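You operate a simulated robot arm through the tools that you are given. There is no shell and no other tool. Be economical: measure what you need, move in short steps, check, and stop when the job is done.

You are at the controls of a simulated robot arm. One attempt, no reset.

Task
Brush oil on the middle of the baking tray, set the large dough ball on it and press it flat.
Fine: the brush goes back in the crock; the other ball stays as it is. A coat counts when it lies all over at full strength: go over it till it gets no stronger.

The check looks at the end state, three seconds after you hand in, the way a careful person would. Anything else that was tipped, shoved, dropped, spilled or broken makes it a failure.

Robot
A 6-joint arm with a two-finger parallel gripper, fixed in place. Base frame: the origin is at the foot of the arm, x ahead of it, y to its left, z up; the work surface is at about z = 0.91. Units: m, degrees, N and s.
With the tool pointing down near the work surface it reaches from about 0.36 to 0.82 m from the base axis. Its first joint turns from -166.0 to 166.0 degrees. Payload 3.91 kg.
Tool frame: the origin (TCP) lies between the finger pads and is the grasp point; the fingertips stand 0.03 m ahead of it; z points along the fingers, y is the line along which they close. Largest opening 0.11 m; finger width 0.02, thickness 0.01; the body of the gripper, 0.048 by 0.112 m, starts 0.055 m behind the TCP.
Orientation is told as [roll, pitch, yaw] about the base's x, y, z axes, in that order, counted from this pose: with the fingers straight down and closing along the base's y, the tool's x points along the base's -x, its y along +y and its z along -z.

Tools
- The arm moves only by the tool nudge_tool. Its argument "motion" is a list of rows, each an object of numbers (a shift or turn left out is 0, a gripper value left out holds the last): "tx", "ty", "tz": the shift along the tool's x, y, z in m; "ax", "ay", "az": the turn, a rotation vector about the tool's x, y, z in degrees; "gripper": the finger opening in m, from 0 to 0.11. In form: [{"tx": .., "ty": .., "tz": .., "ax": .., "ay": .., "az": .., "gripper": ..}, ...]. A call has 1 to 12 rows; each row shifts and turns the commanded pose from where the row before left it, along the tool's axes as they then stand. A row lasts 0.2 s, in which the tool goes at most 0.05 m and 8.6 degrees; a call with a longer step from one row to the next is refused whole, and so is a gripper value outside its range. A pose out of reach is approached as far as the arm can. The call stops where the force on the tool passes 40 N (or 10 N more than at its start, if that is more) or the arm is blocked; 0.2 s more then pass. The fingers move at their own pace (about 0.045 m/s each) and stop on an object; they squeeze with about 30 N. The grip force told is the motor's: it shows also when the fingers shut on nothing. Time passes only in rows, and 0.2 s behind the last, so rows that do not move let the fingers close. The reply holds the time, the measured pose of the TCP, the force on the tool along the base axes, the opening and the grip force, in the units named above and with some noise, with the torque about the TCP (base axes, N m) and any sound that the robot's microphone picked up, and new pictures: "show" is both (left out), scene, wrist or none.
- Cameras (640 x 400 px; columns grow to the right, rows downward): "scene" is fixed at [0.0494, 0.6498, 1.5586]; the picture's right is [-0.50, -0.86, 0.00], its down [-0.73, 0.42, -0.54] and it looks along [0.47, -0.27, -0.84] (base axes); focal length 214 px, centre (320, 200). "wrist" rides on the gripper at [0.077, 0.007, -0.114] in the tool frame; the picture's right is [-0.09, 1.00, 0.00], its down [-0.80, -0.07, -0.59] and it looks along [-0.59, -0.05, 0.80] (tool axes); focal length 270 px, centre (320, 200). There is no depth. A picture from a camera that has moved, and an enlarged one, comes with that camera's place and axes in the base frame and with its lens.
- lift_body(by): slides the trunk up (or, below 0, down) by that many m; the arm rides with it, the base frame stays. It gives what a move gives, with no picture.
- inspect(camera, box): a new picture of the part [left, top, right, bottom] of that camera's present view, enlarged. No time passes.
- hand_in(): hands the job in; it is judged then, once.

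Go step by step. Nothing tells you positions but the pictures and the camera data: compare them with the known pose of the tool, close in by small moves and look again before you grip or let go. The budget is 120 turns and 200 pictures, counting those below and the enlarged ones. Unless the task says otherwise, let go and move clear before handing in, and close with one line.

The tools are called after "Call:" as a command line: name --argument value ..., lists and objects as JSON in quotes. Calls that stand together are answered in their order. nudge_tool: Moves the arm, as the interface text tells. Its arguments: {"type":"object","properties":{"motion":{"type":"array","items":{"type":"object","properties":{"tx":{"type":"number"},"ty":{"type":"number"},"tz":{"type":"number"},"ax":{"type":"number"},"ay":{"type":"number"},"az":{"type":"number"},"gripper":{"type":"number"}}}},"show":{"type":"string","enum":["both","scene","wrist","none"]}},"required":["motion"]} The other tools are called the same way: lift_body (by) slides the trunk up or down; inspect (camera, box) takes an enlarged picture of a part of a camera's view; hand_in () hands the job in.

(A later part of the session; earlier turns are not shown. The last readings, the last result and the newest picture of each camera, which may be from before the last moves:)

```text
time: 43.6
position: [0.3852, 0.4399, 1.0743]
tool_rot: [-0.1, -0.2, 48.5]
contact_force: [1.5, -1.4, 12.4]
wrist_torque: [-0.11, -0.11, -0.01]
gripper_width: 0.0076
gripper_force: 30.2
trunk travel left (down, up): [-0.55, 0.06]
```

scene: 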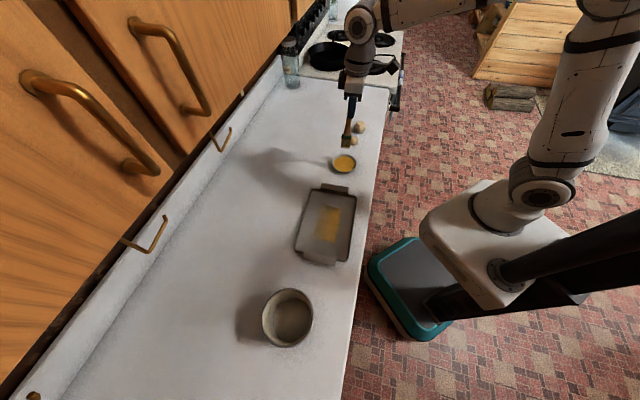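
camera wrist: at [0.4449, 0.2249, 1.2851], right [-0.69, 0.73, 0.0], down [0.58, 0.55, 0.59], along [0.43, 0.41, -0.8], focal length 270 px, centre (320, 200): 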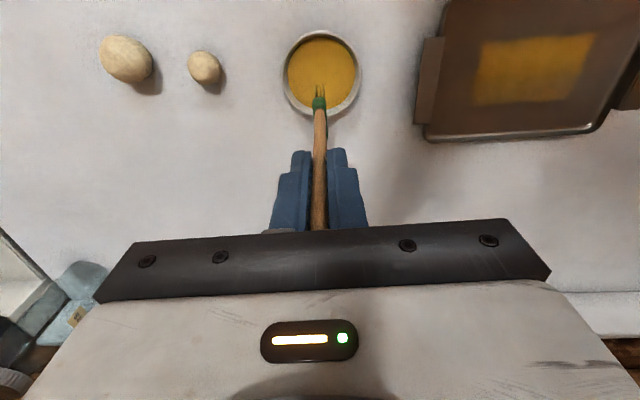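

Contact at 12 N. Back-and-forth on this lane.

Call:
nudge_tool --motion '[{"ty": 0.027}, {"ty": 0.027}, {"ty": 0.027}, {"ty": 0.027}, {"ty": 0.027}, {"tx": 0.012}, {"ty": -0.027}, {"ty": -0.027}, {"ty": -0.027}, {"ty": -0.027}, {"ty": -0.027}, {}]' --show "wrist"

Call:
inspect --camera "scene" --box '[285, 175, 365, 265]'

```text
time: 46.2
position: [0.3775, 0.4301, 1.0747]
tool_rot: [0.0, 0.0, 48.6]
contact_force: [-2.2, -0.3, 6.4]
wrist_torque: [0.03, 0.28, -0.04]
gripper_width: 0.0073
gripper_force: 30.7
trunk travel left (down, up): [-0.55, 0.06]
camera wrist: at [0.3223, 0.3767, 1.1892], right [-0.69, 0.73, 0.0], down [0.58, 0.55, 0.59], along [0.43, 0.41, -0.8], focal length 270 px, centre (320, 200)
```

wrist: 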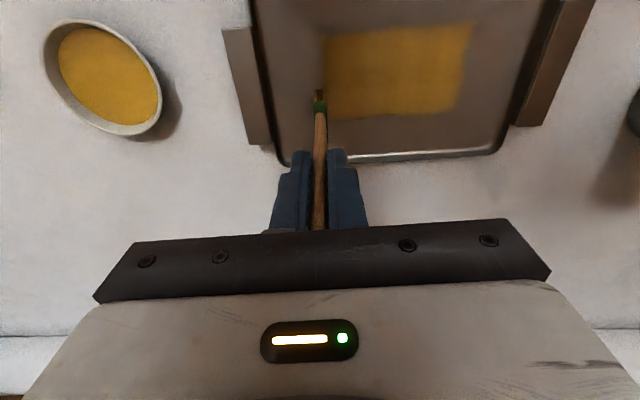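

```text
4.44 times, centred on (325, 220) of scene
camera zoom: at [0.0494, 0.6498, 1.5586], right [-0.5, -0.86, 0.0], down [-0.73, 0.42, -0.54], along [0.47, -0.27, -0.84], focal length 953 px, centre (298, 111)
```

zoom: 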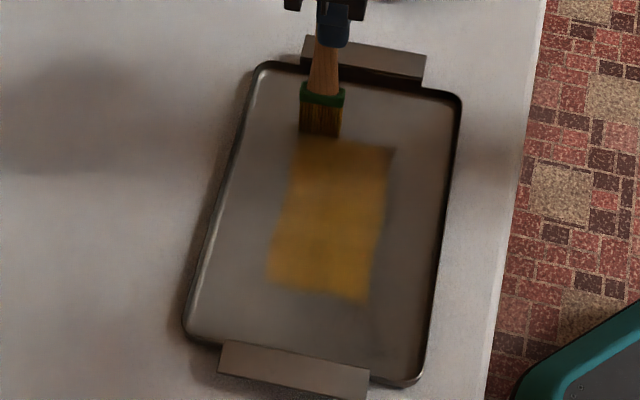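

Much more even. Work across the remaining lanes with back-and-forth strokes.

Call:
nudge_tool --motion '[{"tx": 0.018, "tz": 0.0005}, {"ty": 0.027}, {"ty": 0.027}, {"ty": 0.027}, {"ty": 0.027}, {"ty": 0.027}, {"tx": 0.018}, {"ty": -0.027}, {"ty": -0.027}, {"ty": -0.027}, {"ty": -0.027}, {"ty": -0.027}]' --show "none"

Call:
nudge_tool --motion '[{"tx": 0.012}, {"ty": 0.027}, {"ty": 0.027}, {"ty": 0.027}, {"ty": 0.027}, {"ty": 0.027}, {"tx": -0.024}, {"ty": -0.027}, {"ty": -0.027}, {"ty": -0.027}, {"ty": -0.027}, {"ty": -0.027}]' --show "wrist"

Call:
inspect --camera "scene" --box '[285, 175, 365, 265]'

```text
time: 48.8
position: [0.3543, 0.4034, 1.0735]
tool_rot: [-0.1, 0.1, 48.4]
contact_force: [-0.5, 0.5, 9.1]
wrist_torque: [0.02, 0.22, -0.03]
gripper_width: 0.0077
gripper_force: 29.8
trunk travel left (down, up): [-0.55, 0.06]
```

```text
time: 51.4
position: [0.3621, 0.4126, 1.0733]
tool_rot: [0.0, 0.0, 48.5]
contact_force: [-0.6, 0.0, 9.4]
wrist_torque: [0.01, 0.2, -0.01]
gripper_width: 0.0078
gripper_force: 30.3
trunk travel left (down, up): [-0.55, 0.06]
camera wrist: at [0.306, 0.3593, 1.1886], right [-0.69, 0.73, 0.0], down [0.58, 0.55, 0.59], along [0.43, 0.41, -0.8], focal length 270 px, centre (320, 200)
```

wrist: 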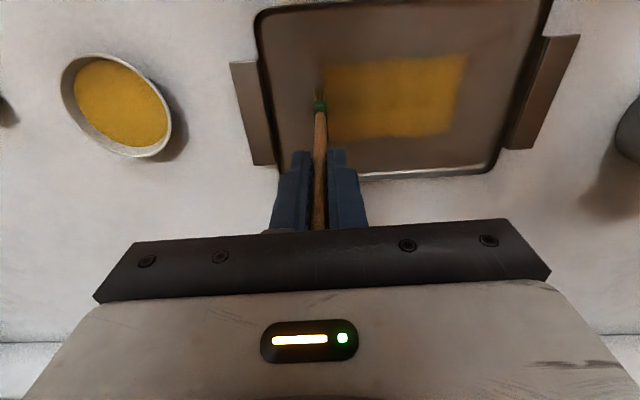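

```text
4.44 times, centred on (325, 220) of scene
camera zoom: at [0.0494, 0.6498, 1.5586], right [-0.5, -0.86, 0.0], down [-0.73, 0.42, -0.54], along [0.47, -0.27, -0.84], focal length 953 px, centre (298, 111)
```

zoom: 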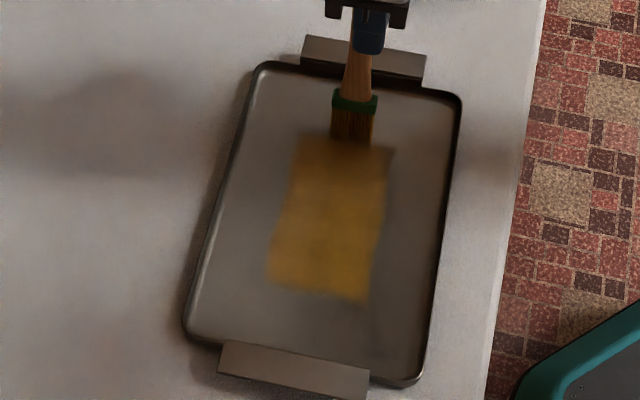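

Nearly even, but the edges still look a bit weaker. Reload once more and look from above.

Call:
nudge_tool --motion '[{"tz": -0.03}, {"tz": -0.04}, {"tz": -0.025}, {"tx": 0.0015, "ty": -0.0388}, {"tx": 0.0015, "ty": -0.0388}, {"tx": 0.0015, "ty": -0.0388}, {"tx": 0.0015, "ty": -0.0388}, {"tx": 0.0015, "ty": -0.0388}, {}]' --show "none"

Call:
inspect --camera "scene" --box '[300, 190, 355, 255]'

Call:
inspect --camera "wrist" --box '[400, 0, 640, 150]'

```text
time: 53.4
position: [0.5035, 0.2789, 1.1691]
tool_rot: [-0.1, 0.0, 48.6]
contact_force: [0.9, 0.3, -0.5]
wrist_torque: [0.0, -0.01, 0.01]
gripper_width: 0.0078
gripper_force: 30.0
trunk travel left (down, up): [-0.55, 0.06]
```

```text
6.15 times, centred on (328, 222) of scene
camera zoom: at [0.0494, 0.6498, 1.5586], right [-0.5, -0.86, 0.0], down [-0.73, 0.42, -0.54], along [0.47, -0.27, -0.84], focal length 1320 px, centre (274, 62)
```

zoom: 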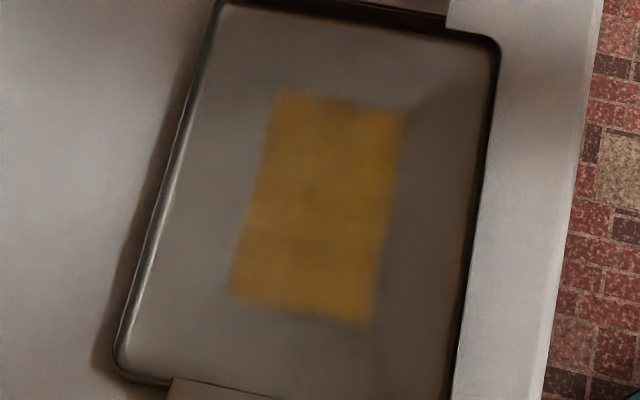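

```text
2.67 times, centred on (520, 75) of wrist
camera zoom: at [0.4476, 0.2255, 1.2837], right [-0.69, 0.73, 0.0], down [0.58, 0.55, 0.59], along [0.43, 0.41, -0.8], focal length 721 px, centre (-213, 533)
```

zoom: 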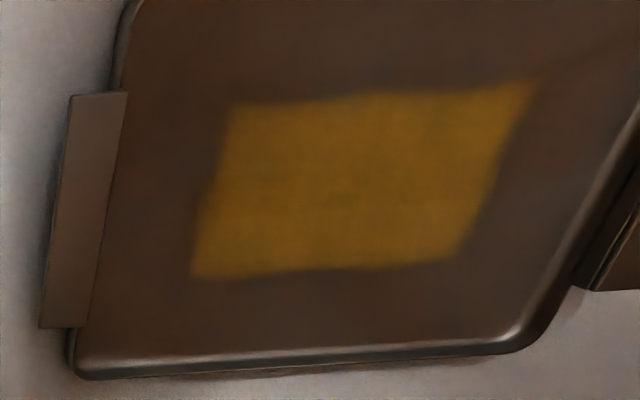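

Looks nearly uniform. One more loaded round to see whether it strengthens.

Call:
nudge_tool --motion '[{"tz": 0.04}, {"tz": 0.03}, {"tz": 0.009}, {"tz": 0.004}, {"tz": 0.003}, {}, {}, {"tz": -0.016}, {"tz": -0.03}, {"tz": -0.04}, {}, {}]' --show "none"

Call:
nudge_tool --motion '[{}, {"tx": -0.0095, "ty": 0.0387}, {"tx": -0.0095, "ty": 0.0387}, {"tx": -0.0095, "ty": 0.0387}, {"tx": -0.0095, "ty": 0.0387}, {"tx": -0.0095, "ty": 0.0387}, {"tz": 0.04}, {"tz": 0.04}, {"tz": 0.012}, {"tz": 0.002}, {"tz": 0.001}, {}]' --show "none"

```text
time: 56.0
position: [0.5015, 0.2789, 1.1692]
tool_rot: [0.0, 0.0, 48.6]
contact_force: [-0.8, -0.3, -0.7]
wrist_torque: [0.03, -0.02, 0.02]
gripper_width: 0.0076
gripper_force: 30.0
trunk travel left (down, up): [-0.55, 0.06]
```

```text
time: 58.6
position: [0.3884, 0.4429, 1.0735]
tool_rot: [0.0, -0.2, 48.6]
contact_force: [1.0, 0.1, 4.4]
wrist_torque: [0.06, -0.05, 0.02]
gripper_width: 0.0077
gripper_force: 30.1
trunk travel left (down, up): [-0.55, 0.06]
```

Call:
nudge_tool --motion '[{"tz": 0.0007}, {"ty": 0.027}, {"ty": 0.027}, {"ty": 0.027}, {"ty": 0.027}, {"ty": 0.027}, {"tx": 0.015}, {"ty": -0.027}, {"ty": -0.027}, {"ty": -0.027}, {"ty": -0.027}, {"ty": -0.027}]' --show "none"

Call:
nudge_tool --motion '[{"tx": 0.015}, {"ty": 0.027}, {"ty": 0.027}, {"ty": 0.027}, {"ty": 0.027}, {"ty": 0.027}, {"tx": 0.015}, {"ty": -0.027}, {"ty": -0.027}, {"ty": -0.027}, {"ty": -0.027}, {"ty": -0.027}]' --show "none"

Call:
nudge_tool --motion '[{"tx": 0.013}, {"ty": 0.027}, {"ty": 0.027}, {"ty": 0.027}, {"ty": 0.027}, {"ty": 0.027}, {"ty": 0.003, "tz": -0.02}, {"tz": -0.04}, {"tz": -0.04}, {}]' --show "both"

Call:
inspect --camera "wrist" --box '[80, 0, 420, 200]'

```text
time: 61.2
position: [0.3788, 0.4317, 1.0726]
tool_rot: [0.0, -0.1, 48.5]
contact_force: [-0.8, 0.5, 13.1]
wrist_torque: [0.15, 0.38, -0.02]
gripper_width: 0.0079
gripper_force: 29.7
trunk travel left (down, up): [-0.55, 0.06]
```

```text
time: 63.8
position: [0.3579, 0.4084, 1.0725]
tool_rot: [0.0, 0.1, 48.5]
contact_force: [-1.7, 1.5, 12.3]
wrist_torque: [0.11, 0.37, -0.04]
gripper_width: 0.0077
gripper_force: 30.1
trunk travel left (down, up): [-0.55, 0.06]
```

```text
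time: 66.0
position: [0.2472, 0.4917, 1.1739]
tool_rot: [0.0, 0.1, 48.5]
contact_force: [-0.7, 1.0, 0.6]
wrist_torque: [0.01, -0.02, 0.0]
gripper_width: 0.0077
gripper_force: 30.3
trunk travel left (down, up): [-0.55, 0.06]
camera wrist: at [0.1917, 0.4385, 1.2881], right [-0.69, 0.73, 0.0], down [0.58, 0.55, 0.59], along [0.43, 0.41, -0.8], focal length 270 px, centre (320, 200)
```

scene: 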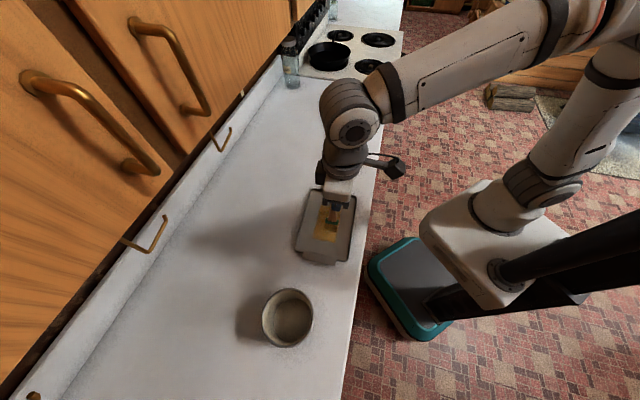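
wrist: 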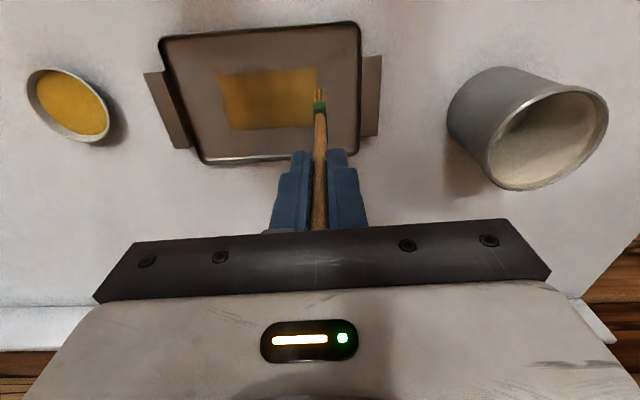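

```text
1.88 times, centred on (250, 100) of wrist
camera zoom: at [0.1917, 0.4385, 1.2881], right [-0.69, 0.73, 0.0], down [0.58, 0.55, 0.59], along [0.43, 0.41, -0.8], focal length 509 px, centre (452, 388)
```

zoom: 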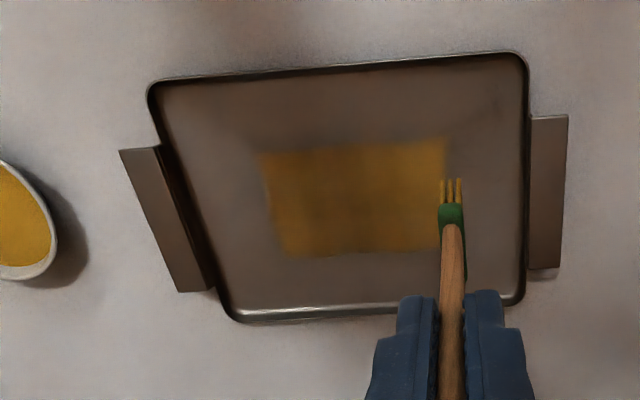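

The coat is uniform with sharp edges. Now carry the brush up and over to the crock.

Call:
nudge_tool --motion '[{"tz": -0.045}, {"tz": -0.045}, {"tx": -0.0103, "ty": 0.0378}, {"tx": -0.0103, "ty": 0.0378}, {"tx": -0.0103, "ty": 0.0378}, {"tx": -0.0103, "ty": 0.0378}, {"tx": -0.0103, "ty": 0.0378}, {"tx": -0.0103, "ty": 0.0378}, {"az": -7.8}, {"az": -7.8}, {"az": -7.9}, {}]' --show "both"

Call:
inspect --camera "scene" --box '[290, 180, 365, 265]'

```text
time: 68.6
position: [0.1176, 0.6875, 1.2637]
tool_rot: [0.0, 0.1, 72.0]
contact_force: [-0.1, -0.3, -1.1]
wrist_torque: [0.0, -0.01, -0.01]
gripper_width: 0.0077
gripper_force: 29.5
trunk travel left (down, up): [-0.55, 0.06]
camera wrist: at [0.0877, 0.6161, 1.3777], right [-0.92, 0.39, 0.0], down [0.31, 0.74, 0.59], along [0.23, 0.55, -0.8], focal length 270 px, centre (320, 200)
```

scene: 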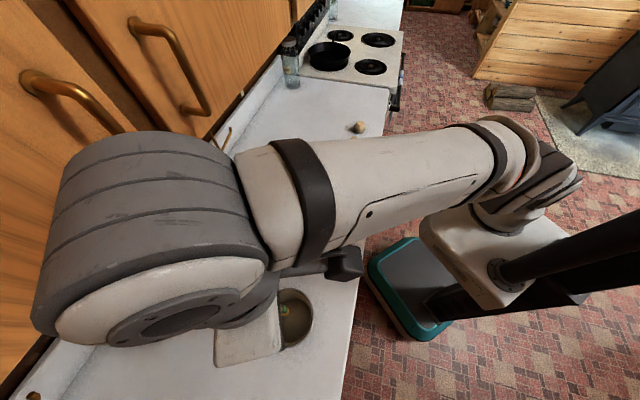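
wrist: 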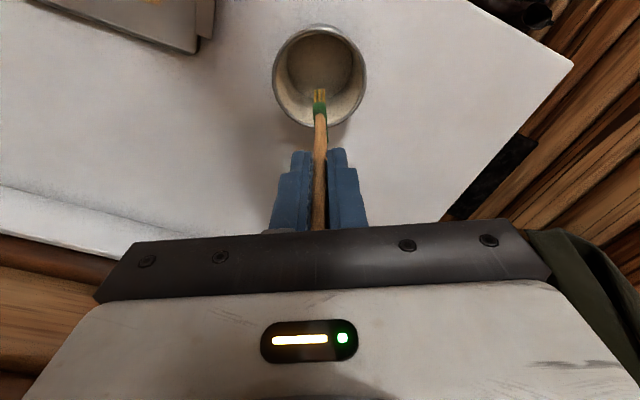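

```text
4.71 times, centred on (328, 222) of scene
camera zoom: at [0.0494, 0.6498, 1.5586], right [-0.5, -0.86, 0.0], down [-0.73, 0.42, -0.54], along [0.47, -0.27, -0.84], focal length 1009 px, centre (285, 94)
```

zoom: 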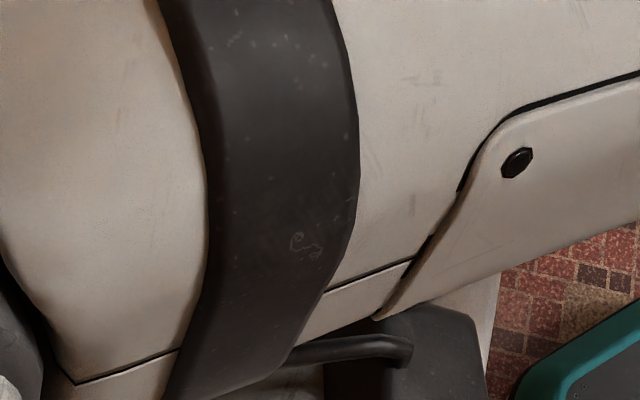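

Above the crock as at the pick-up. Lower the brush in.

Call:
nudge_tool --motion '[{"tz": 0.04}, {"tz": 0.04}, {"tz": 0.04}, {"tz": 0.04}, {"tz": 0.013}, {}]' --show "wrist"

```text
time: 70.0
position: [0.1187, 0.6878, 1.0883]
tool_rot: [0.0, -0.1, 72.1]
contact_force: [-0.6, 0.6, -0.8]
wrist_torque: [0.02, 0.02, 0.01]
gripper_width: 0.0077
gripper_force: 30.2
trunk travel left (down, up): [-0.55, 0.06]
camera wrist: at [0.0879, 0.6166, 1.204], right [-0.92, 0.39, 0.0], down [0.31, 0.74, 0.59], along [0.23, 0.55, -0.8], focal length 270 px, centre (320, 200)
```

wrist: 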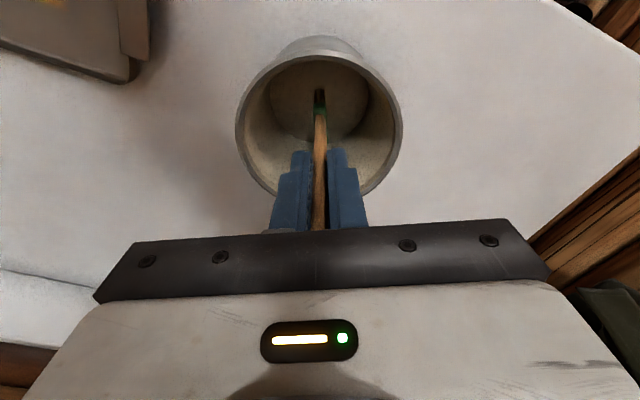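

Call:
nudge_tool --motion '[{"tz": 0.002}, {"tz": 0.0015}, {}]' --show "none"

Call:
nudge_tool --motion '[{"tz": 0.001}, {"tz": 0.001}, {}]' --show "none"

```text
time: 70.8
position: [0.1179, 0.6866, 1.0857]
tool_rot: [0.0, -0.1, 72.0]
contact_force: [-0.4, 1.3, -0.3]
wrist_torque: [-0.02, 0.01, 0.01]
gripper_width: 0.0075
gripper_force: 30.3
trunk travel left (down, up): [-0.55, 0.06]
```

```text
time: 71.6
position: [0.1169, 0.6876, 1.084]
tool_rot: [-0.1, 0.0, 72.0]
contact_force: [0.1, 0.1, -0.1]
wrist_torque: [0.02, 0.03, 0.0]
gripper_width: 0.0079
gripper_force: 29.8
trunk travel left (down, up): [-0.55, 0.06]
```

Call:
nudge_tool --motion '[{"tz": 0.001}, {"tz": 0.001}, {}]' --show "none"

Call:
nudge_tool --motion '[{"tz": 0.001}, {"tz": 0.001}, {}]' --show "none"

```text
time: 72.4
position: [0.1173, 0.687, 1.0813]
tool_rot: [0.0, -0.1, 72.1]
contact_force: [0.6, -0.1, -0.6]
wrist_torque: [-0.02, 0.0, 0.04]
gripper_width: 0.008
gripper_force: 29.9
trunk travel left (down, up): [-0.55, 0.06]
```

```text
time: 73.2
position: [0.1177, 0.6867, 1.08]
tool_rot: [-0.1, 0.0, 72.0]
contact_force: [1.2, 0.5, -1.2]
wrist_torque: [0.03, -0.01, -0.01]
gripper_width: 0.0079
gripper_force: 29.9
trunk travel left (down, up): [-0.55, 0.06]
```

Call:
nudge_tool --motion '[{"tz": 0.001}, {"tz": 0.001}, {}]' --show "none"

Call:
nudge_tool --motion '[{"tz": 0.001}, {"tz": 0.001}, {}]' --show "none"

```text
time: 74.0
position: [0.1176, 0.6888, 1.08]
tool_rot: [-0.1, -0.1, 71.9]
contact_force: [0.1, 0.0, 6.4]
wrist_torque: [-0.06, -0.02, 0.0]
gripper_width: 0.0077
gripper_force: 30.4
trunk travel left (down, up): [-0.55, 0.06]
```

```text
time: 74.8
position: [0.117, 0.6872, 1.0787]
tool_rot: [0.0, -0.3, 71.9]
contact_force: [0.4, 1.5, 20.7]
wrist_torque: [0.1, -0.14, 0.01]
gripper_width: 0.0077
gripper_force: 29.9
trunk travel left (down, up): [-0.55, 0.06]
```

The brush stands on the crock floor. Ease the pressure off and open.

Call:
nudge_tool --motion '[{"tz": -0.002}, {}, {"gripper": 0.02}, {"gripper": 0.04}, {"gripper": 0.06}, {}, {}]' --show "wrist"

```text
time: 76.4
position: [0.1173, 0.6868, 1.0789]
tool_rot: [0.0, 0.0, 72.0]
contact_force: [0.4, -0.8, -0.3]
wrist_torque: [0.01, -0.02, 0.01]
gripper_width: 0.0599
gripper_force: 0.0
trunk travel left (down, up): [-0.55, 0.06]
camera wrist: at [0.0878, 0.6164, 1.1933], right [-0.92, 0.39, 0.0], down [0.31, 0.74, 0.59], along [0.23, 0.55, -0.8], focal length 270 px, centre (320, 200)
```

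wrist: 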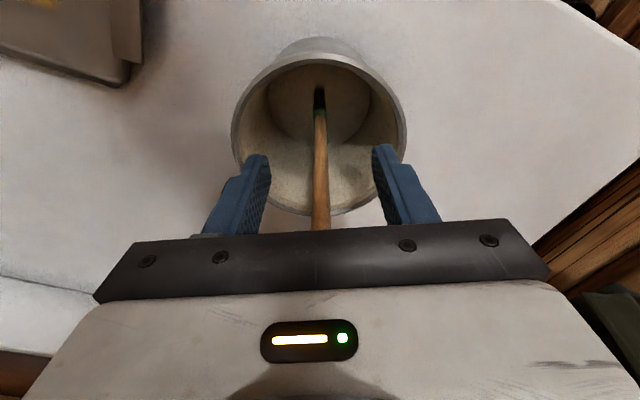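

Brush stands in the crock. Rise clear and turn the gripper back.

Call:
nudge_tool --motion '[{"tz": -0.03}, {"tz": -0.045}, {"tz": -0.045}, {"tz": -0.045}, {"az": 8.5}, {"az": 8.5}, {"az": 8.5}, {"az": 8.5}, {"az": 8.5}, {"az": 8.5}, {"az": 8.5}, {"az": 8.5}]' --show "wrist"

```text
time: 79.0
position: [0.1181, 0.6869, 1.2434]
tool_rot: [-0.1, 0.0, 3.9]
contact_force: [0.5, 0.2, 1.2]
wrist_torque: [0.01, 0.02, -0.01]
gripper_width: 0.0599
gripper_force: 0.0
trunk travel left (down, up): [-0.55, 0.06]
camera wrist: at [0.0406, 0.6891, 1.3582], right [0.02, 1.0, 0.0], down [0.8, -0.02, 0.59], along [0.59, -0.01, -0.8], focal length 270 px, centre (320, 200)
```

wrist: 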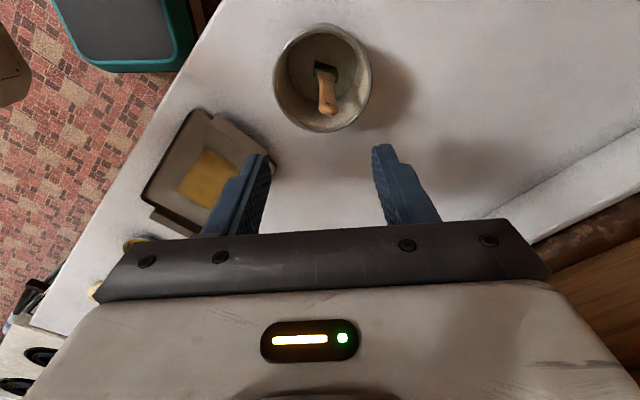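

Call:
nudge_tool --motion '[{"tx": -0.0261, "ty": -0.0346}, {"tx": -0.0261, "ty": -0.0346}, {"tx": -0.0261, "ty": -0.0346}, {"tx": -0.0261, "ty": -0.0346}, {"tx": -0.0261, "ty": -0.0346}, {"tx": -0.0261, "ty": -0.0346}, {"tx": -0.0261, "ty": -0.0346}, {"tx": -0.0261, "ty": -0.0346}, {"tx": -0.0261, "ty": -0.0346}, {"tx": -0.0261, "ty": -0.0346}, {"tx": -0.0261, "ty": -0.0346}, {"tx": -0.0261, "ty": -0.0346}]' --show "both"

Call:
inspect --camera "scene" --box '[300, 190, 355, 255]'

Call:
inspect --camera "scene" --box '[330, 110, 380, 160]'

```text
time: 81.6
position: [0.4588, 0.2937, 1.2433]
tool_rot: [-0.1, 0.1, 4.2]
contact_force: [0.2, -0.6, 0.0]
wrist_torque: [0.0, 0.01, 0.0]
gripper_width: 0.06
gripper_force: 0.1
trunk travel left (down, up): [-0.55, 0.06]
camera wrist: at [0.382, 0.2956, 1.3583], right [0.02, 1.0, 0.0], down [0.8, -0.01, 0.59], along [0.59, -0.01, -0.8], focal length 270 px, centre (320, 200)
```

scene: 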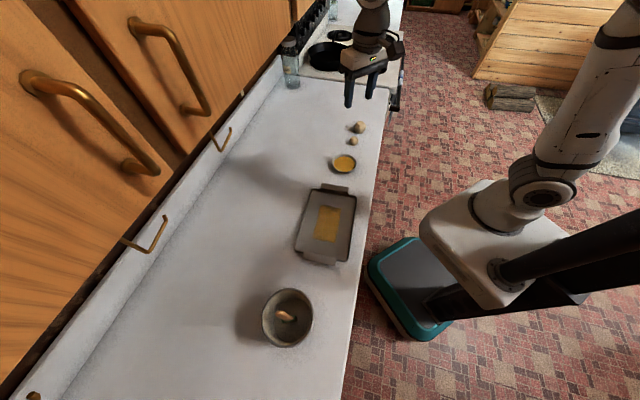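
wrist: 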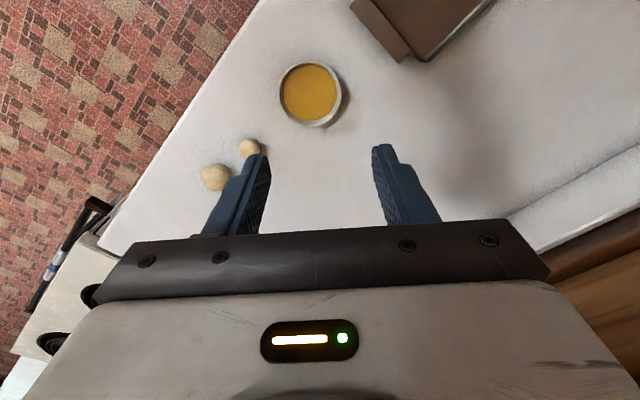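

```text
6.15 times, centred on (328, 222) of scene
camera zoom: at [0.0494, 0.6498, 1.5586], right [-0.5, -0.86, 0.0], down [-0.73, 0.42, -0.54], along [0.47, -0.27, -0.84], focal length 1320 px, centre (274, 62)
```

zoom: 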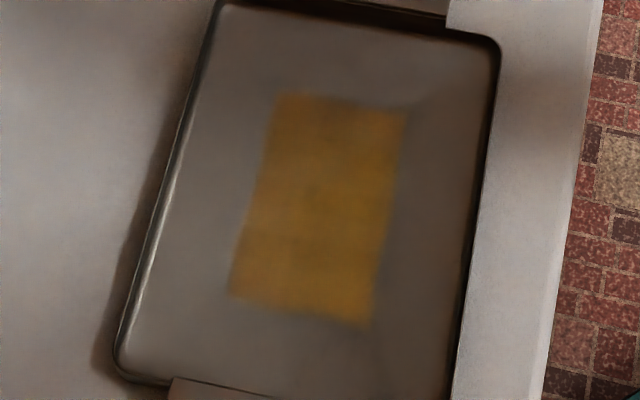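

```text
8.00 times, centred on (355, 135) of scene
camera zoom: at [0.0494, 0.6498, 1.5586], right [-0.5, -0.86, 0.0], down [-0.73, 0.42, -0.54], along [0.47, -0.27, -0.84], focal length 1716 px, centre (40, 720)
```

zoom: 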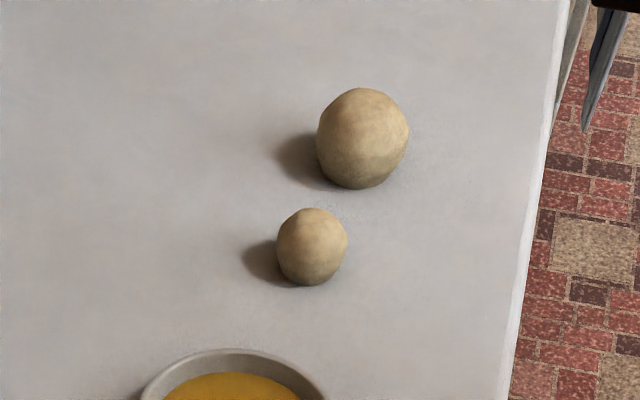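

The coat looks the same as before the last round: full strength. Ball is about 5 cm wide at (0.640, 0.102). Move over it with the gripper opened.

Call:
nudge_tool --motion '[{"tx": -0.0278, "ty": -0.034, "gripper": 0.085}, {"tx": -0.0278, "ty": -0.034}, {"tx": -0.0278, "ty": -0.034}, {"tx": -0.0278, "ty": -0.034}, {"tx": -0.0278, "ty": -0.034}, {"tx": -0.0278, "ty": -0.034}, {"tz": 0.05}, {"tz": 0.05}, {"tz": 0.04}, {}]' --show "both"

```text
time: 83.8
position: [0.6403, 0.1032, 1.1027]
tool_rot: [0.0, 0.0, 4.0]
contact_force: [0.1, -0.5, -0.4]
wrist_torque: [-0.01, -0.01, -0.02]
gripper_width: 0.0848
gripper_force: 0.0
trunk travel left (down, up): [-0.55, 0.06]
camera wrist: at [0.5634, 0.1039, 1.2182], right [0.02, 1.0, 0.0], down [0.8, -0.01, 0.59], along [0.59, -0.01, -0.8], focal length 270 px, centre (320, 200)
```

scene: 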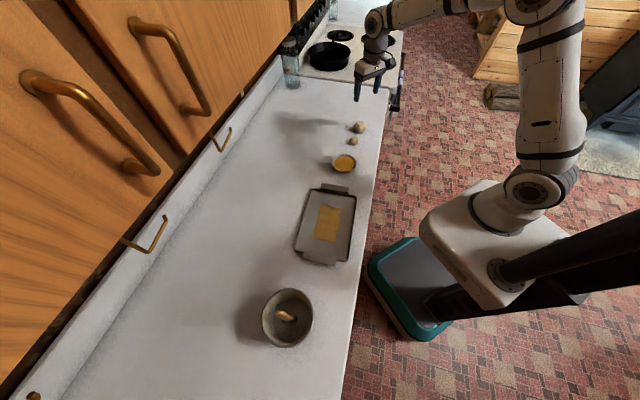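
wrist: 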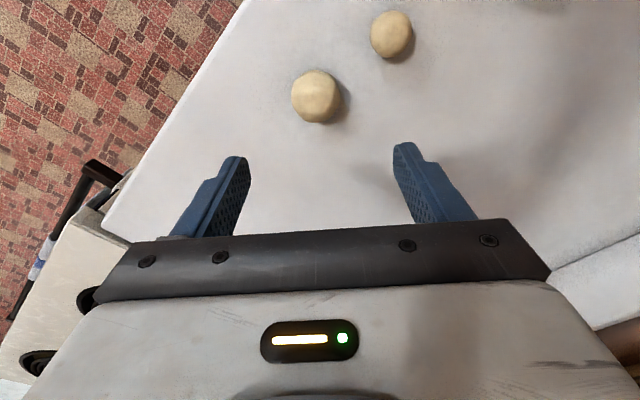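

Call:
nudge_tool --motion '[{"ty": -0.005}, {"tz": 0.04}, {"tz": 0.04}, {"tz": 0.04}, {"tz": 0.018}, {}]' --show "wrist"

Call:
inspect --camera "scene" --box '[330, 95, 390, 155]'

```text
time: 85.2
position: [0.6406, 0.0982, 0.9649]
tool_rot: [0.1, 0.0, 4.0]
contact_force: [0.8, -0.2, -0.6]
wrist_torque: [0.0, -0.03, 0.0]
gripper_width: 0.0849
gripper_force: 0.1
trunk travel left (down, up): [-0.55, 0.06]
camera wrist: at [0.5631, 0.1001, 1.0808], right [0.02, 1.0, 0.0], down [0.8, -0.01, 0.59], along [0.59, -0.01, -0.8], focal length 270 px, centre (320, 200)
```

wrist: 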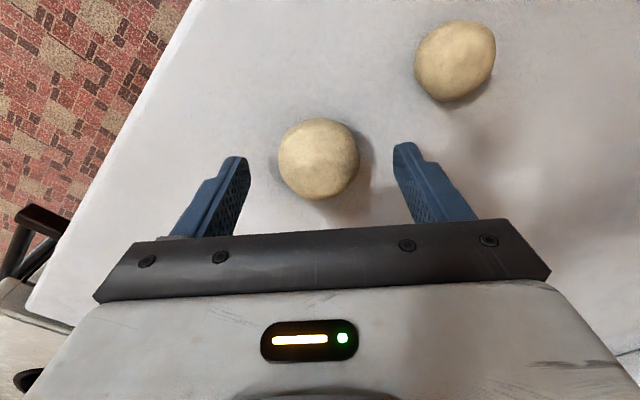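

```text
6.67 times, centred on (360, 125) of scene
camera zoom: at [0.0494, 0.6498, 1.5586], right [-0.5, -0.86, 0.0], down [-0.73, 0.42, -0.54], along [0.47, -0.27, -0.84], focal length 1430 px, centre (53, 700)
```

zoom: 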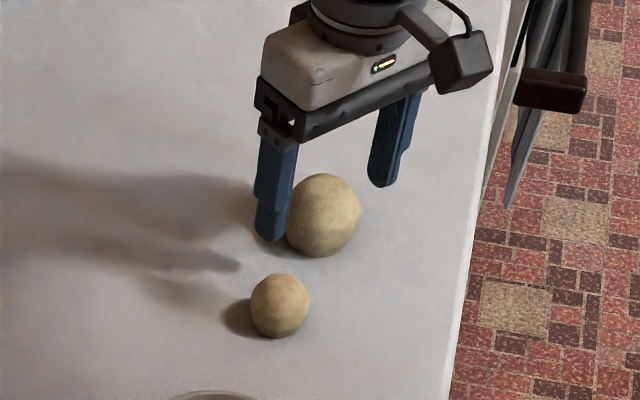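

Centred on the ball. Lower to grip height and close.

Call:
nudge_tool --motion '[{"tz": 0.01}, {"tz": 0.008}, {}, {"gripper": 0.06}, {"gripper": 0.05}, {"gripper": 0.047}, {}, {}]' --show "wrist"

```text
time: 87.0
position: [0.6417, 0.0978, 0.9491]
tool_rot: [0.0, 0.0, 4.0]
contact_force: [-0.4, -0.6, 0.1]
wrist_torque: [-0.02, 0.02, -0.01]
gripper_width: 0.0493
gripper_force: 30.4
trunk travel left (down, up): [-0.55, 0.06]
camera wrist: at [0.5635, 0.0998, 1.0629], right [0.02, 1.0, 0.0], down [0.8, -0.01, 0.59], along [0.59, -0.01, -0.8], focal length 270 px, centre (320, 200)
```

wrist: 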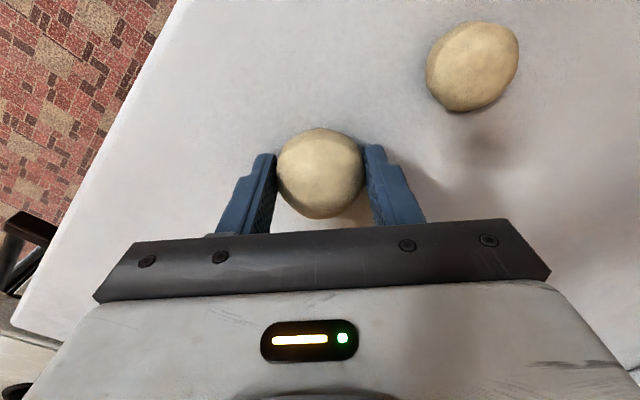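

Ball held. Lift it.

Call:
nudge_tool --motion '[{"tz": -0.02}, {"tz": -0.04}, {"tz": -0.04}, {"tz": -0.04}, {}]' --show "both"

```text
time: 88.2
position: [0.6399, 0.0974, 1.0877]
tool_rot: [0.0, 0.0, 3.9]
contact_force: [-1.0, -0.4, -1.4]
wrist_torque: [0.01, 0.0, -0.02]
gripper_width: 0.0492
gripper_force: 29.9
trunk travel left (down, up): [-0.55, 0.06]
camera wrist: at [0.5634, 0.1001, 1.2029], right [0.02, 1.0, 0.0], down [0.8, -0.01, 0.59], along [0.59, -0.01, -0.8], focal length 270 px, centre (320, 200)
```

scene: 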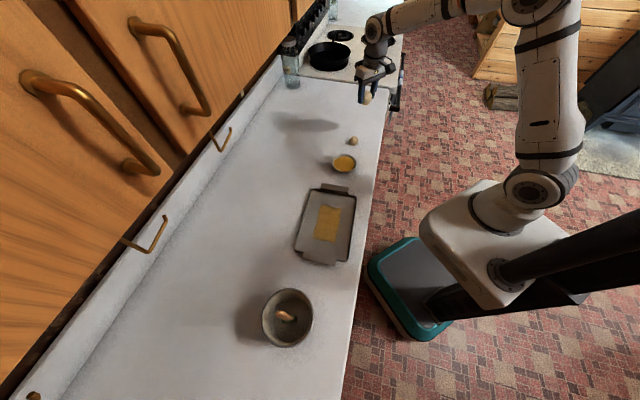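
wrist: 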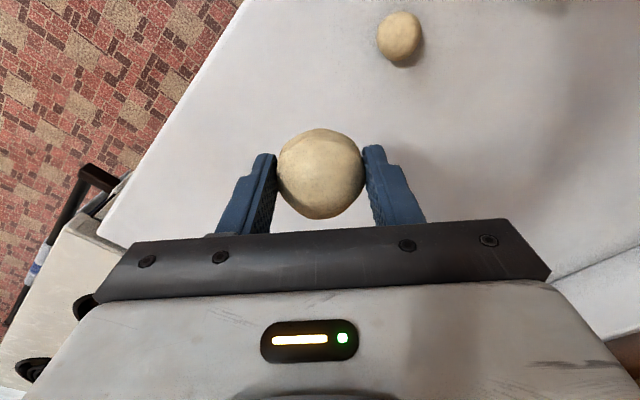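

Call:
nudge_tool --motion '[{"tx": 0.027, "ty": 0.0355}, {"tx": 0.027, "ty": 0.0355}, {"tx": 0.027, "ty": 0.0355}, {"tx": 0.027, "ty": 0.0355}, {"tx": 0.027, "ty": 0.0355}, {"tx": 0.027, "ty": 0.0355}, {"tx": 0.027, "ty": 0.0355}, {"tx": 0.027, "ty": 0.0355}, {"tx": 0.027, "ty": 0.0355}, {"tx": 0.027, "ty": 0.0355}, {"tx": 0.027, "ty": 0.0355}, {}]' --show "both"

```text
time: 90.8
position: [0.3169, 0.4665, 1.0871]
tool_rot: [0.0, 0.0, 3.8]
contact_force: [-0.4, -0.9, -2.0]
wrist_torque: [0.02, 0.0, -0.01]
gripper_width: 0.0492
gripper_force: 30.6
trunk travel left (down, up): [-0.55, 0.06]
camera wrist: at [0.2402, 0.4682, 1.2017], right [0.02, 1.0, 0.0], down [0.8, -0.01, 0.59], along [0.59, -0.01, -0.8], focal length 270 px, centre (320, 200)
```

scene: 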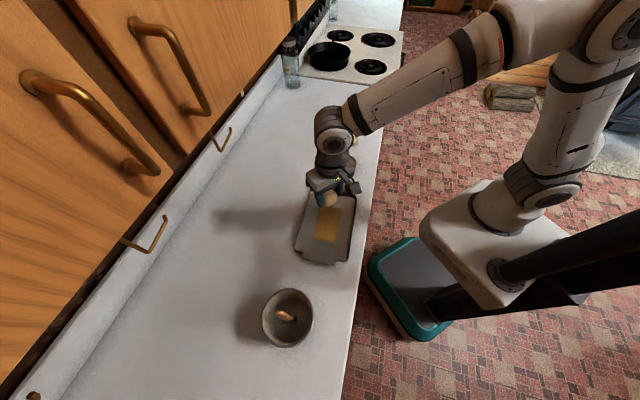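
wrist: 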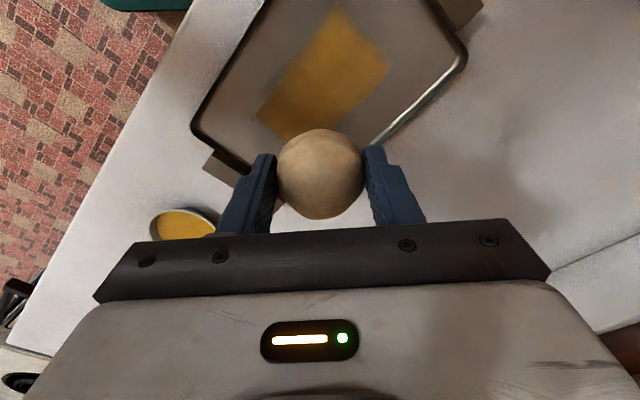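

Fine-align over the patch centre and lower to just above it.

Call:
nudge_tool --motion '[{"tx": 0.003}, {"tz": 0.04}, {"tz": 0.04}, {"tz": 0.035}, {"tz": 0.01}, {}]' --show "both"

Call:
inspect --camera "scene" --box '[290, 180, 365, 255]'

```text
time: 92.2
position: [0.3152, 0.4665, 0.9619]
tool_rot: [0.1, 0.0, 3.9]
contact_force: [-0.1, 0.2, -0.3]
wrist_torque: [-0.02, 0.0, -0.01]
gripper_width: 0.049
gripper_force: 29.9
trunk travel left (down, up): [-0.55, 0.06]
camera wrist: at [0.2374, 0.4681, 1.0764], right [0.02, 1.0, 0.0], down [0.8, -0.01, 0.59], along [0.59, -0.01, -0.8], focal length 270 px, centre (320, 200)
```

scene: 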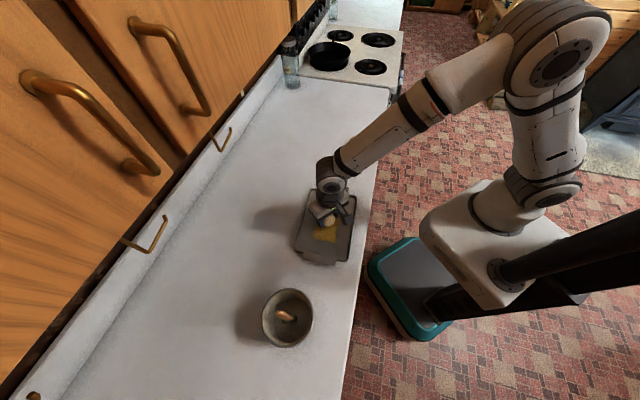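
wrist: 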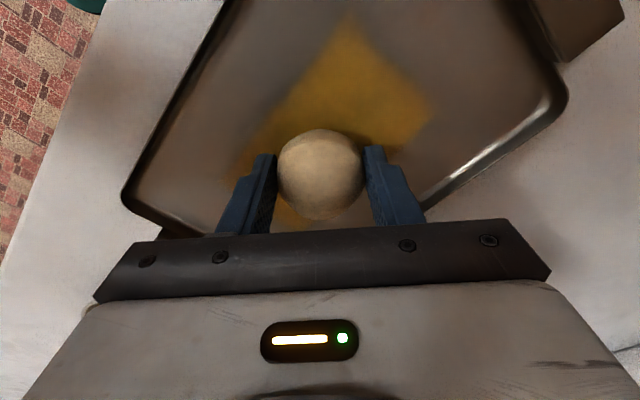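

```text
5.33 times, centred on (328, 218) of scene
camera zoom: at [0.0494, 0.6498, 1.5586], right [-0.5, -0.86, 0.0], down [-0.73, 0.42, -0.54], along [0.47, -0.27, -0.84], focal length 1144 px, centre (280, 107)
```

zoom: 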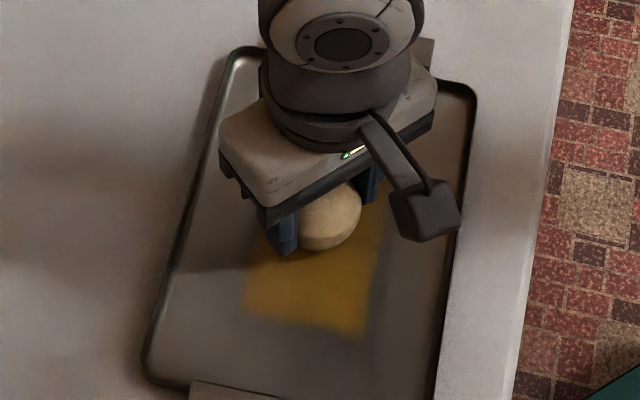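

Well placed on the patch. Lower to contact.

Call:
nudge_tool --motion '[{"tz": 0.004}, {"tz": 0.003}, {}]' --show "none"

Call:
nudge_tool --motion '[{"tz": 0.002}, {}]' --show "none"

```text
time: 93.0
position: [0.3149, 0.4679, 0.9546]
tool_rot: [0.0, 0.0, 4.1]
contact_force: [0.7, 1.0, -1.9]
wrist_torque: [0.03, 0.03, -0.02]
gripper_width: 0.0491
gripper_force: 30.2
trunk travel left (down, up): [-0.55, 0.06]
```

```text
time: 93.6
position: [0.3143, 0.4661, 0.9547]
tool_rot: [0.0, -0.1, 3.9]
contact_force: [-0.4, -0.2, -0.7]
wrist_torque: [0.02, -0.01, 0.03]
gripper_width: 0.0491
gripper_force: 30.2
trunk travel left (down, up): [-0.55, 0.06]
```

Call:
nudge_tool --motion '[{"tz": 0.001}, {}]' --show "none"

Call:
nudge_tool --motion '[{"tz": 0.001}, {}]' --show "wrist"

```text
time: 94.2
position: [0.3143, 0.4655, 0.9528]
tool_rot: [0.0, 0.0, 4.0]
contact_force: [-0.5, -1.3, -1.3]
wrist_torque: [-0.03, -0.03, 0.0]
gripper_width: 0.0491
gripper_force: 29.6
trunk travel left (down, up): [-0.55, 0.06]
```

```text
time: 94.8
position: [0.3145, 0.467, 0.9514]
tool_rot: [0.0, 0.0, 4.0]
contact_force: [0.7, -1.6, 4.0]
wrist_torque: [-0.06, -0.02, 0.02]
gripper_width: 0.0489
gripper_force: 30.0
trunk travel left (down, up): [-0.55, 0.06]
camera wrist: at [0.2371, 0.4678, 1.0668], right [0.02, 1.0, 0.0], down [0.8, -0.01, 0.59], along [0.59, -0.01, -0.8], focal length 270 px, centre (320, 200)
```

wrist: 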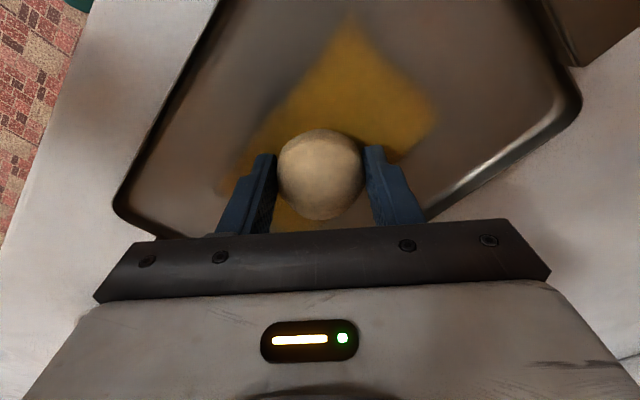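

Ball touches the tray. Open and rise.

Call:
nudge_tool --motion '[{"gripper": 0.06}, {"gripper": 0.08}, {}, {}, {"tz": -0.02}, {"tz": -0.03}, {"tz": -0.04}, {}]' --show "both"

Call:
inspect --camera "scene" --box '[290, 180, 365, 255]'

```text
time: 96.6
position: [0.3135, 0.4667, 1.0404]
tool_rot: [0.0, 0.0, 3.9]
contact_force: [-0.3, 0.5, -0.6]
wrist_torque: [0.0, 0.04, -0.01]
gripper_width: 0.0797
gripper_force: 0.1
trunk travel left (down, up): [-0.55, 0.06]
camera wrist: at [0.2368, 0.4683, 1.1561], right [0.02, 1.0, 0.0], down [0.8, -0.01, 0.59], along [0.59, -0.01, -0.8], focal length 270 px, centre (320, 200)
```

scene: 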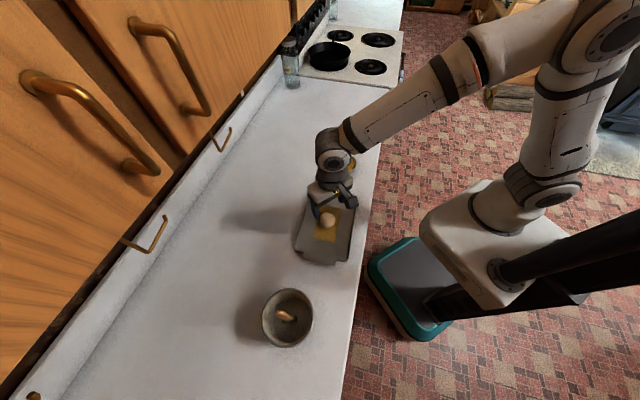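
wrist: 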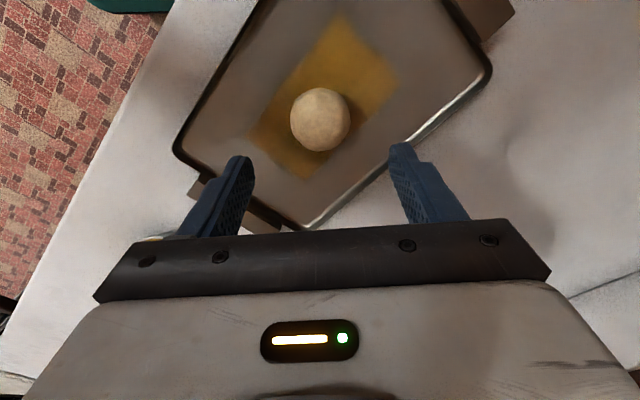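

```text
5.33 times, centred on (328, 218) of scene
camera zoom: at [0.0494, 0.6498, 1.5586], right [-0.5, -0.86, 0.0], down [-0.73, 0.42, -0.54], along [0.47, -0.27, -0.84], focal length 1144 px, centre (280, 107)
```

zoom: 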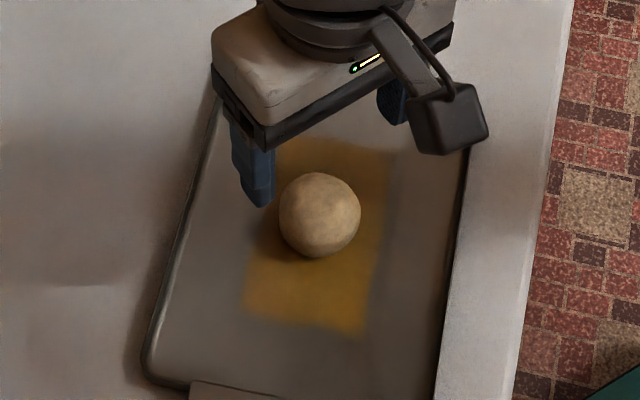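

Ball sits central on the coat. Close the fingers and press from above; first go near the top.

Call:
nudge_tool --motion '[{"tx": -0.002, "gripper": 0.0}, {}, {}, {}, {}, {"tz": 0.03}, {"tz": 0.01}, {}]' --show "wrist"

Call:
inspect --camera "scene" --box '[290, 180, 365, 255]'

```text
time: 98.4
position: [0.3163, 0.4681, 1.0007]
tool_rot: [0.0, -0.1, 3.9]
contact_force: [-0.3, -0.9, 0.5]
wrist_torque: [0.03, -0.02, 0.0]
gripper_width: 0.0002
gripper_force: 30.3
trunk travel left (down, up): [-0.55, 0.06]
camera wrist: at [0.2392, 0.4682, 1.1157], right [0.02, 1.0, 0.0], down [0.8, -0.01, 0.59], along [0.59, -0.01, -0.8], focal length 270 px, centre (320, 200)
```

wrist: 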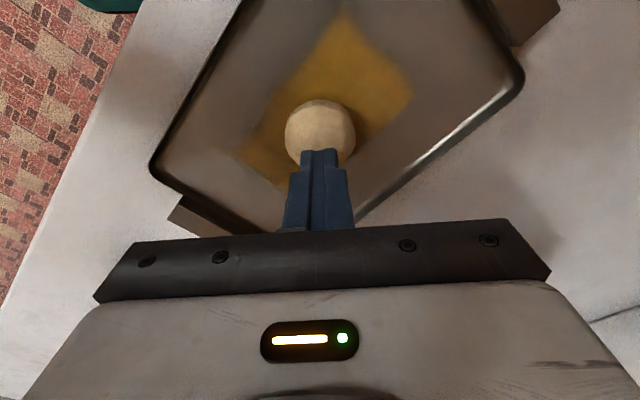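

```text
5.33 times, centred on (328, 218) of scene
camera zoom: at [0.0494, 0.6498, 1.5586], right [-0.5, -0.86, 0.0], down [-0.73, 0.42, -0.54], along [0.47, -0.27, -0.84], focal length 1144 px, centre (280, 107)
```

zoom: 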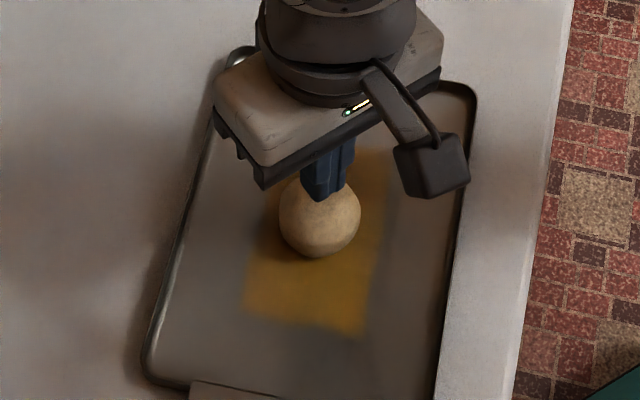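

Fingers are over the ball's top. Press down slowly.

Call:
nudge_tool --motion '[{"tz": 0.003}, {"tz": 0.003}, {"tz": 0.003}, {"tz": 0.003}, {}]' --show "wrist"

Call:
inspect --camera "scene" --box '[290, 180, 365, 255]'

```text
time: 99.6
position: [0.3169, 0.468, 0.9884]
tool_rot: [-0.1, 0.0, 4.0]
contact_force: [0.0, 0.5, 0.0]
wrist_torque: [0.01, -0.01, -0.01]
gripper_width: 0.0
gripper_force: 30.0
trunk travel left (down, up): [-0.55, 0.06]
camera wrist: at [0.239, 0.4686, 1.1039], right [0.02, 1.0, 0.0], down [0.8, -0.01, 0.59], along [0.59, -0.01, -0.8], focal length 270 px, centre (320, 200)
```

wrist: 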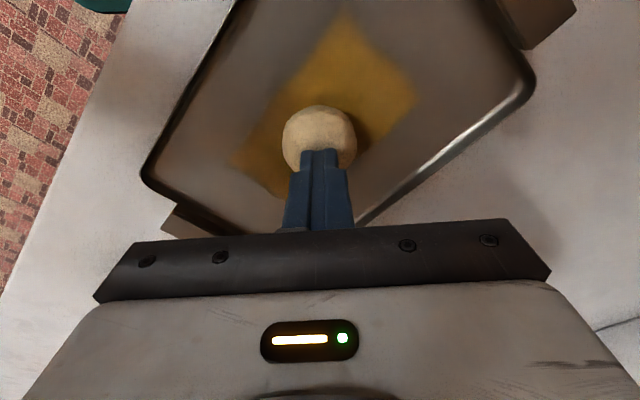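

```text
5.33 times, centred on (328, 218) of scene
camera zoom: at [0.0494, 0.6498, 1.5586], right [-0.5, -0.86, 0.0], down [-0.73, 0.42, -0.54], along [0.47, -0.27, -0.84], focal length 1144 px, centre (280, 107)
```

zoom: 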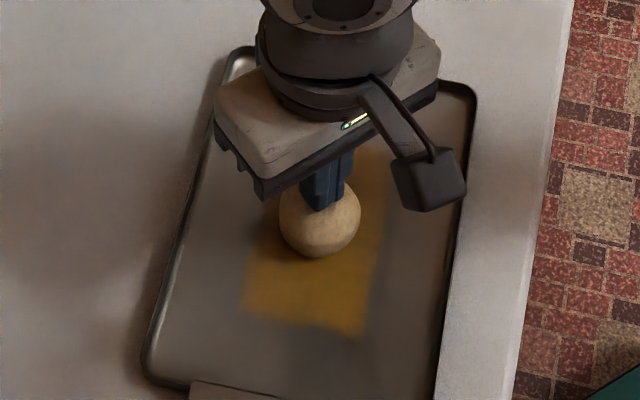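

Call:
nudge_tool --motion '[{"tz": 0.002}, {"tz": 0.002}, {"tz": 0.002}, {"tz": 0.002}, {}]' --show "wrist"

Call:
inspect --camera "scene" --box '[290, 180, 365, 255]'

```text
time: 100.8
position: [0.3167, 0.4666, 0.9814]
tool_rot: [0.0, 0.0, 4.1]
contact_force: [1.1, -0.1, 0.2]
wrist_torque: [-0.01, 0.01, 0.0]
gripper_width: 0.0
gripper_force: 30.3
trunk travel left (down, up): [-0.55, 0.06]
camera wrist: at [0.2392, 0.4683, 1.096], right [0.02, 1.0, 0.0], down [0.8, -0.01, 0.59], along [0.59, -0.01, -0.8], focal length 270 px, centre (320, 200)
```

wrist: 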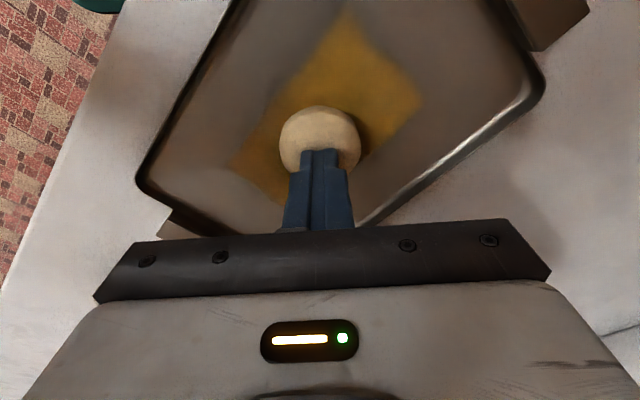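

```text
5.33 times, centred on (328, 218) of scene
camera zoom: at [0.0494, 0.6498, 1.5586], right [-0.5, -0.86, 0.0], down [-0.73, 0.42, -0.54], along [0.47, -0.27, -0.84], focal length 1144 px, centre (280, 107)
```

zoom: 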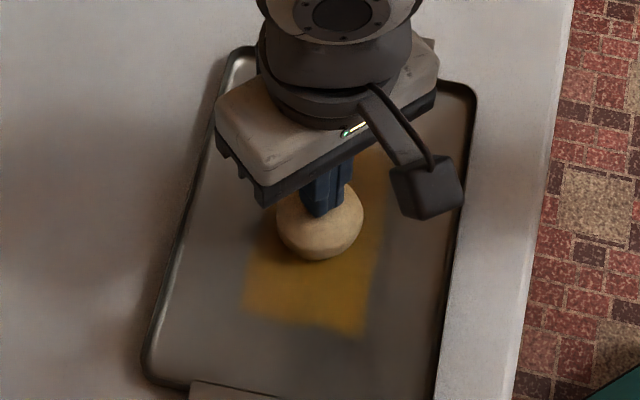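

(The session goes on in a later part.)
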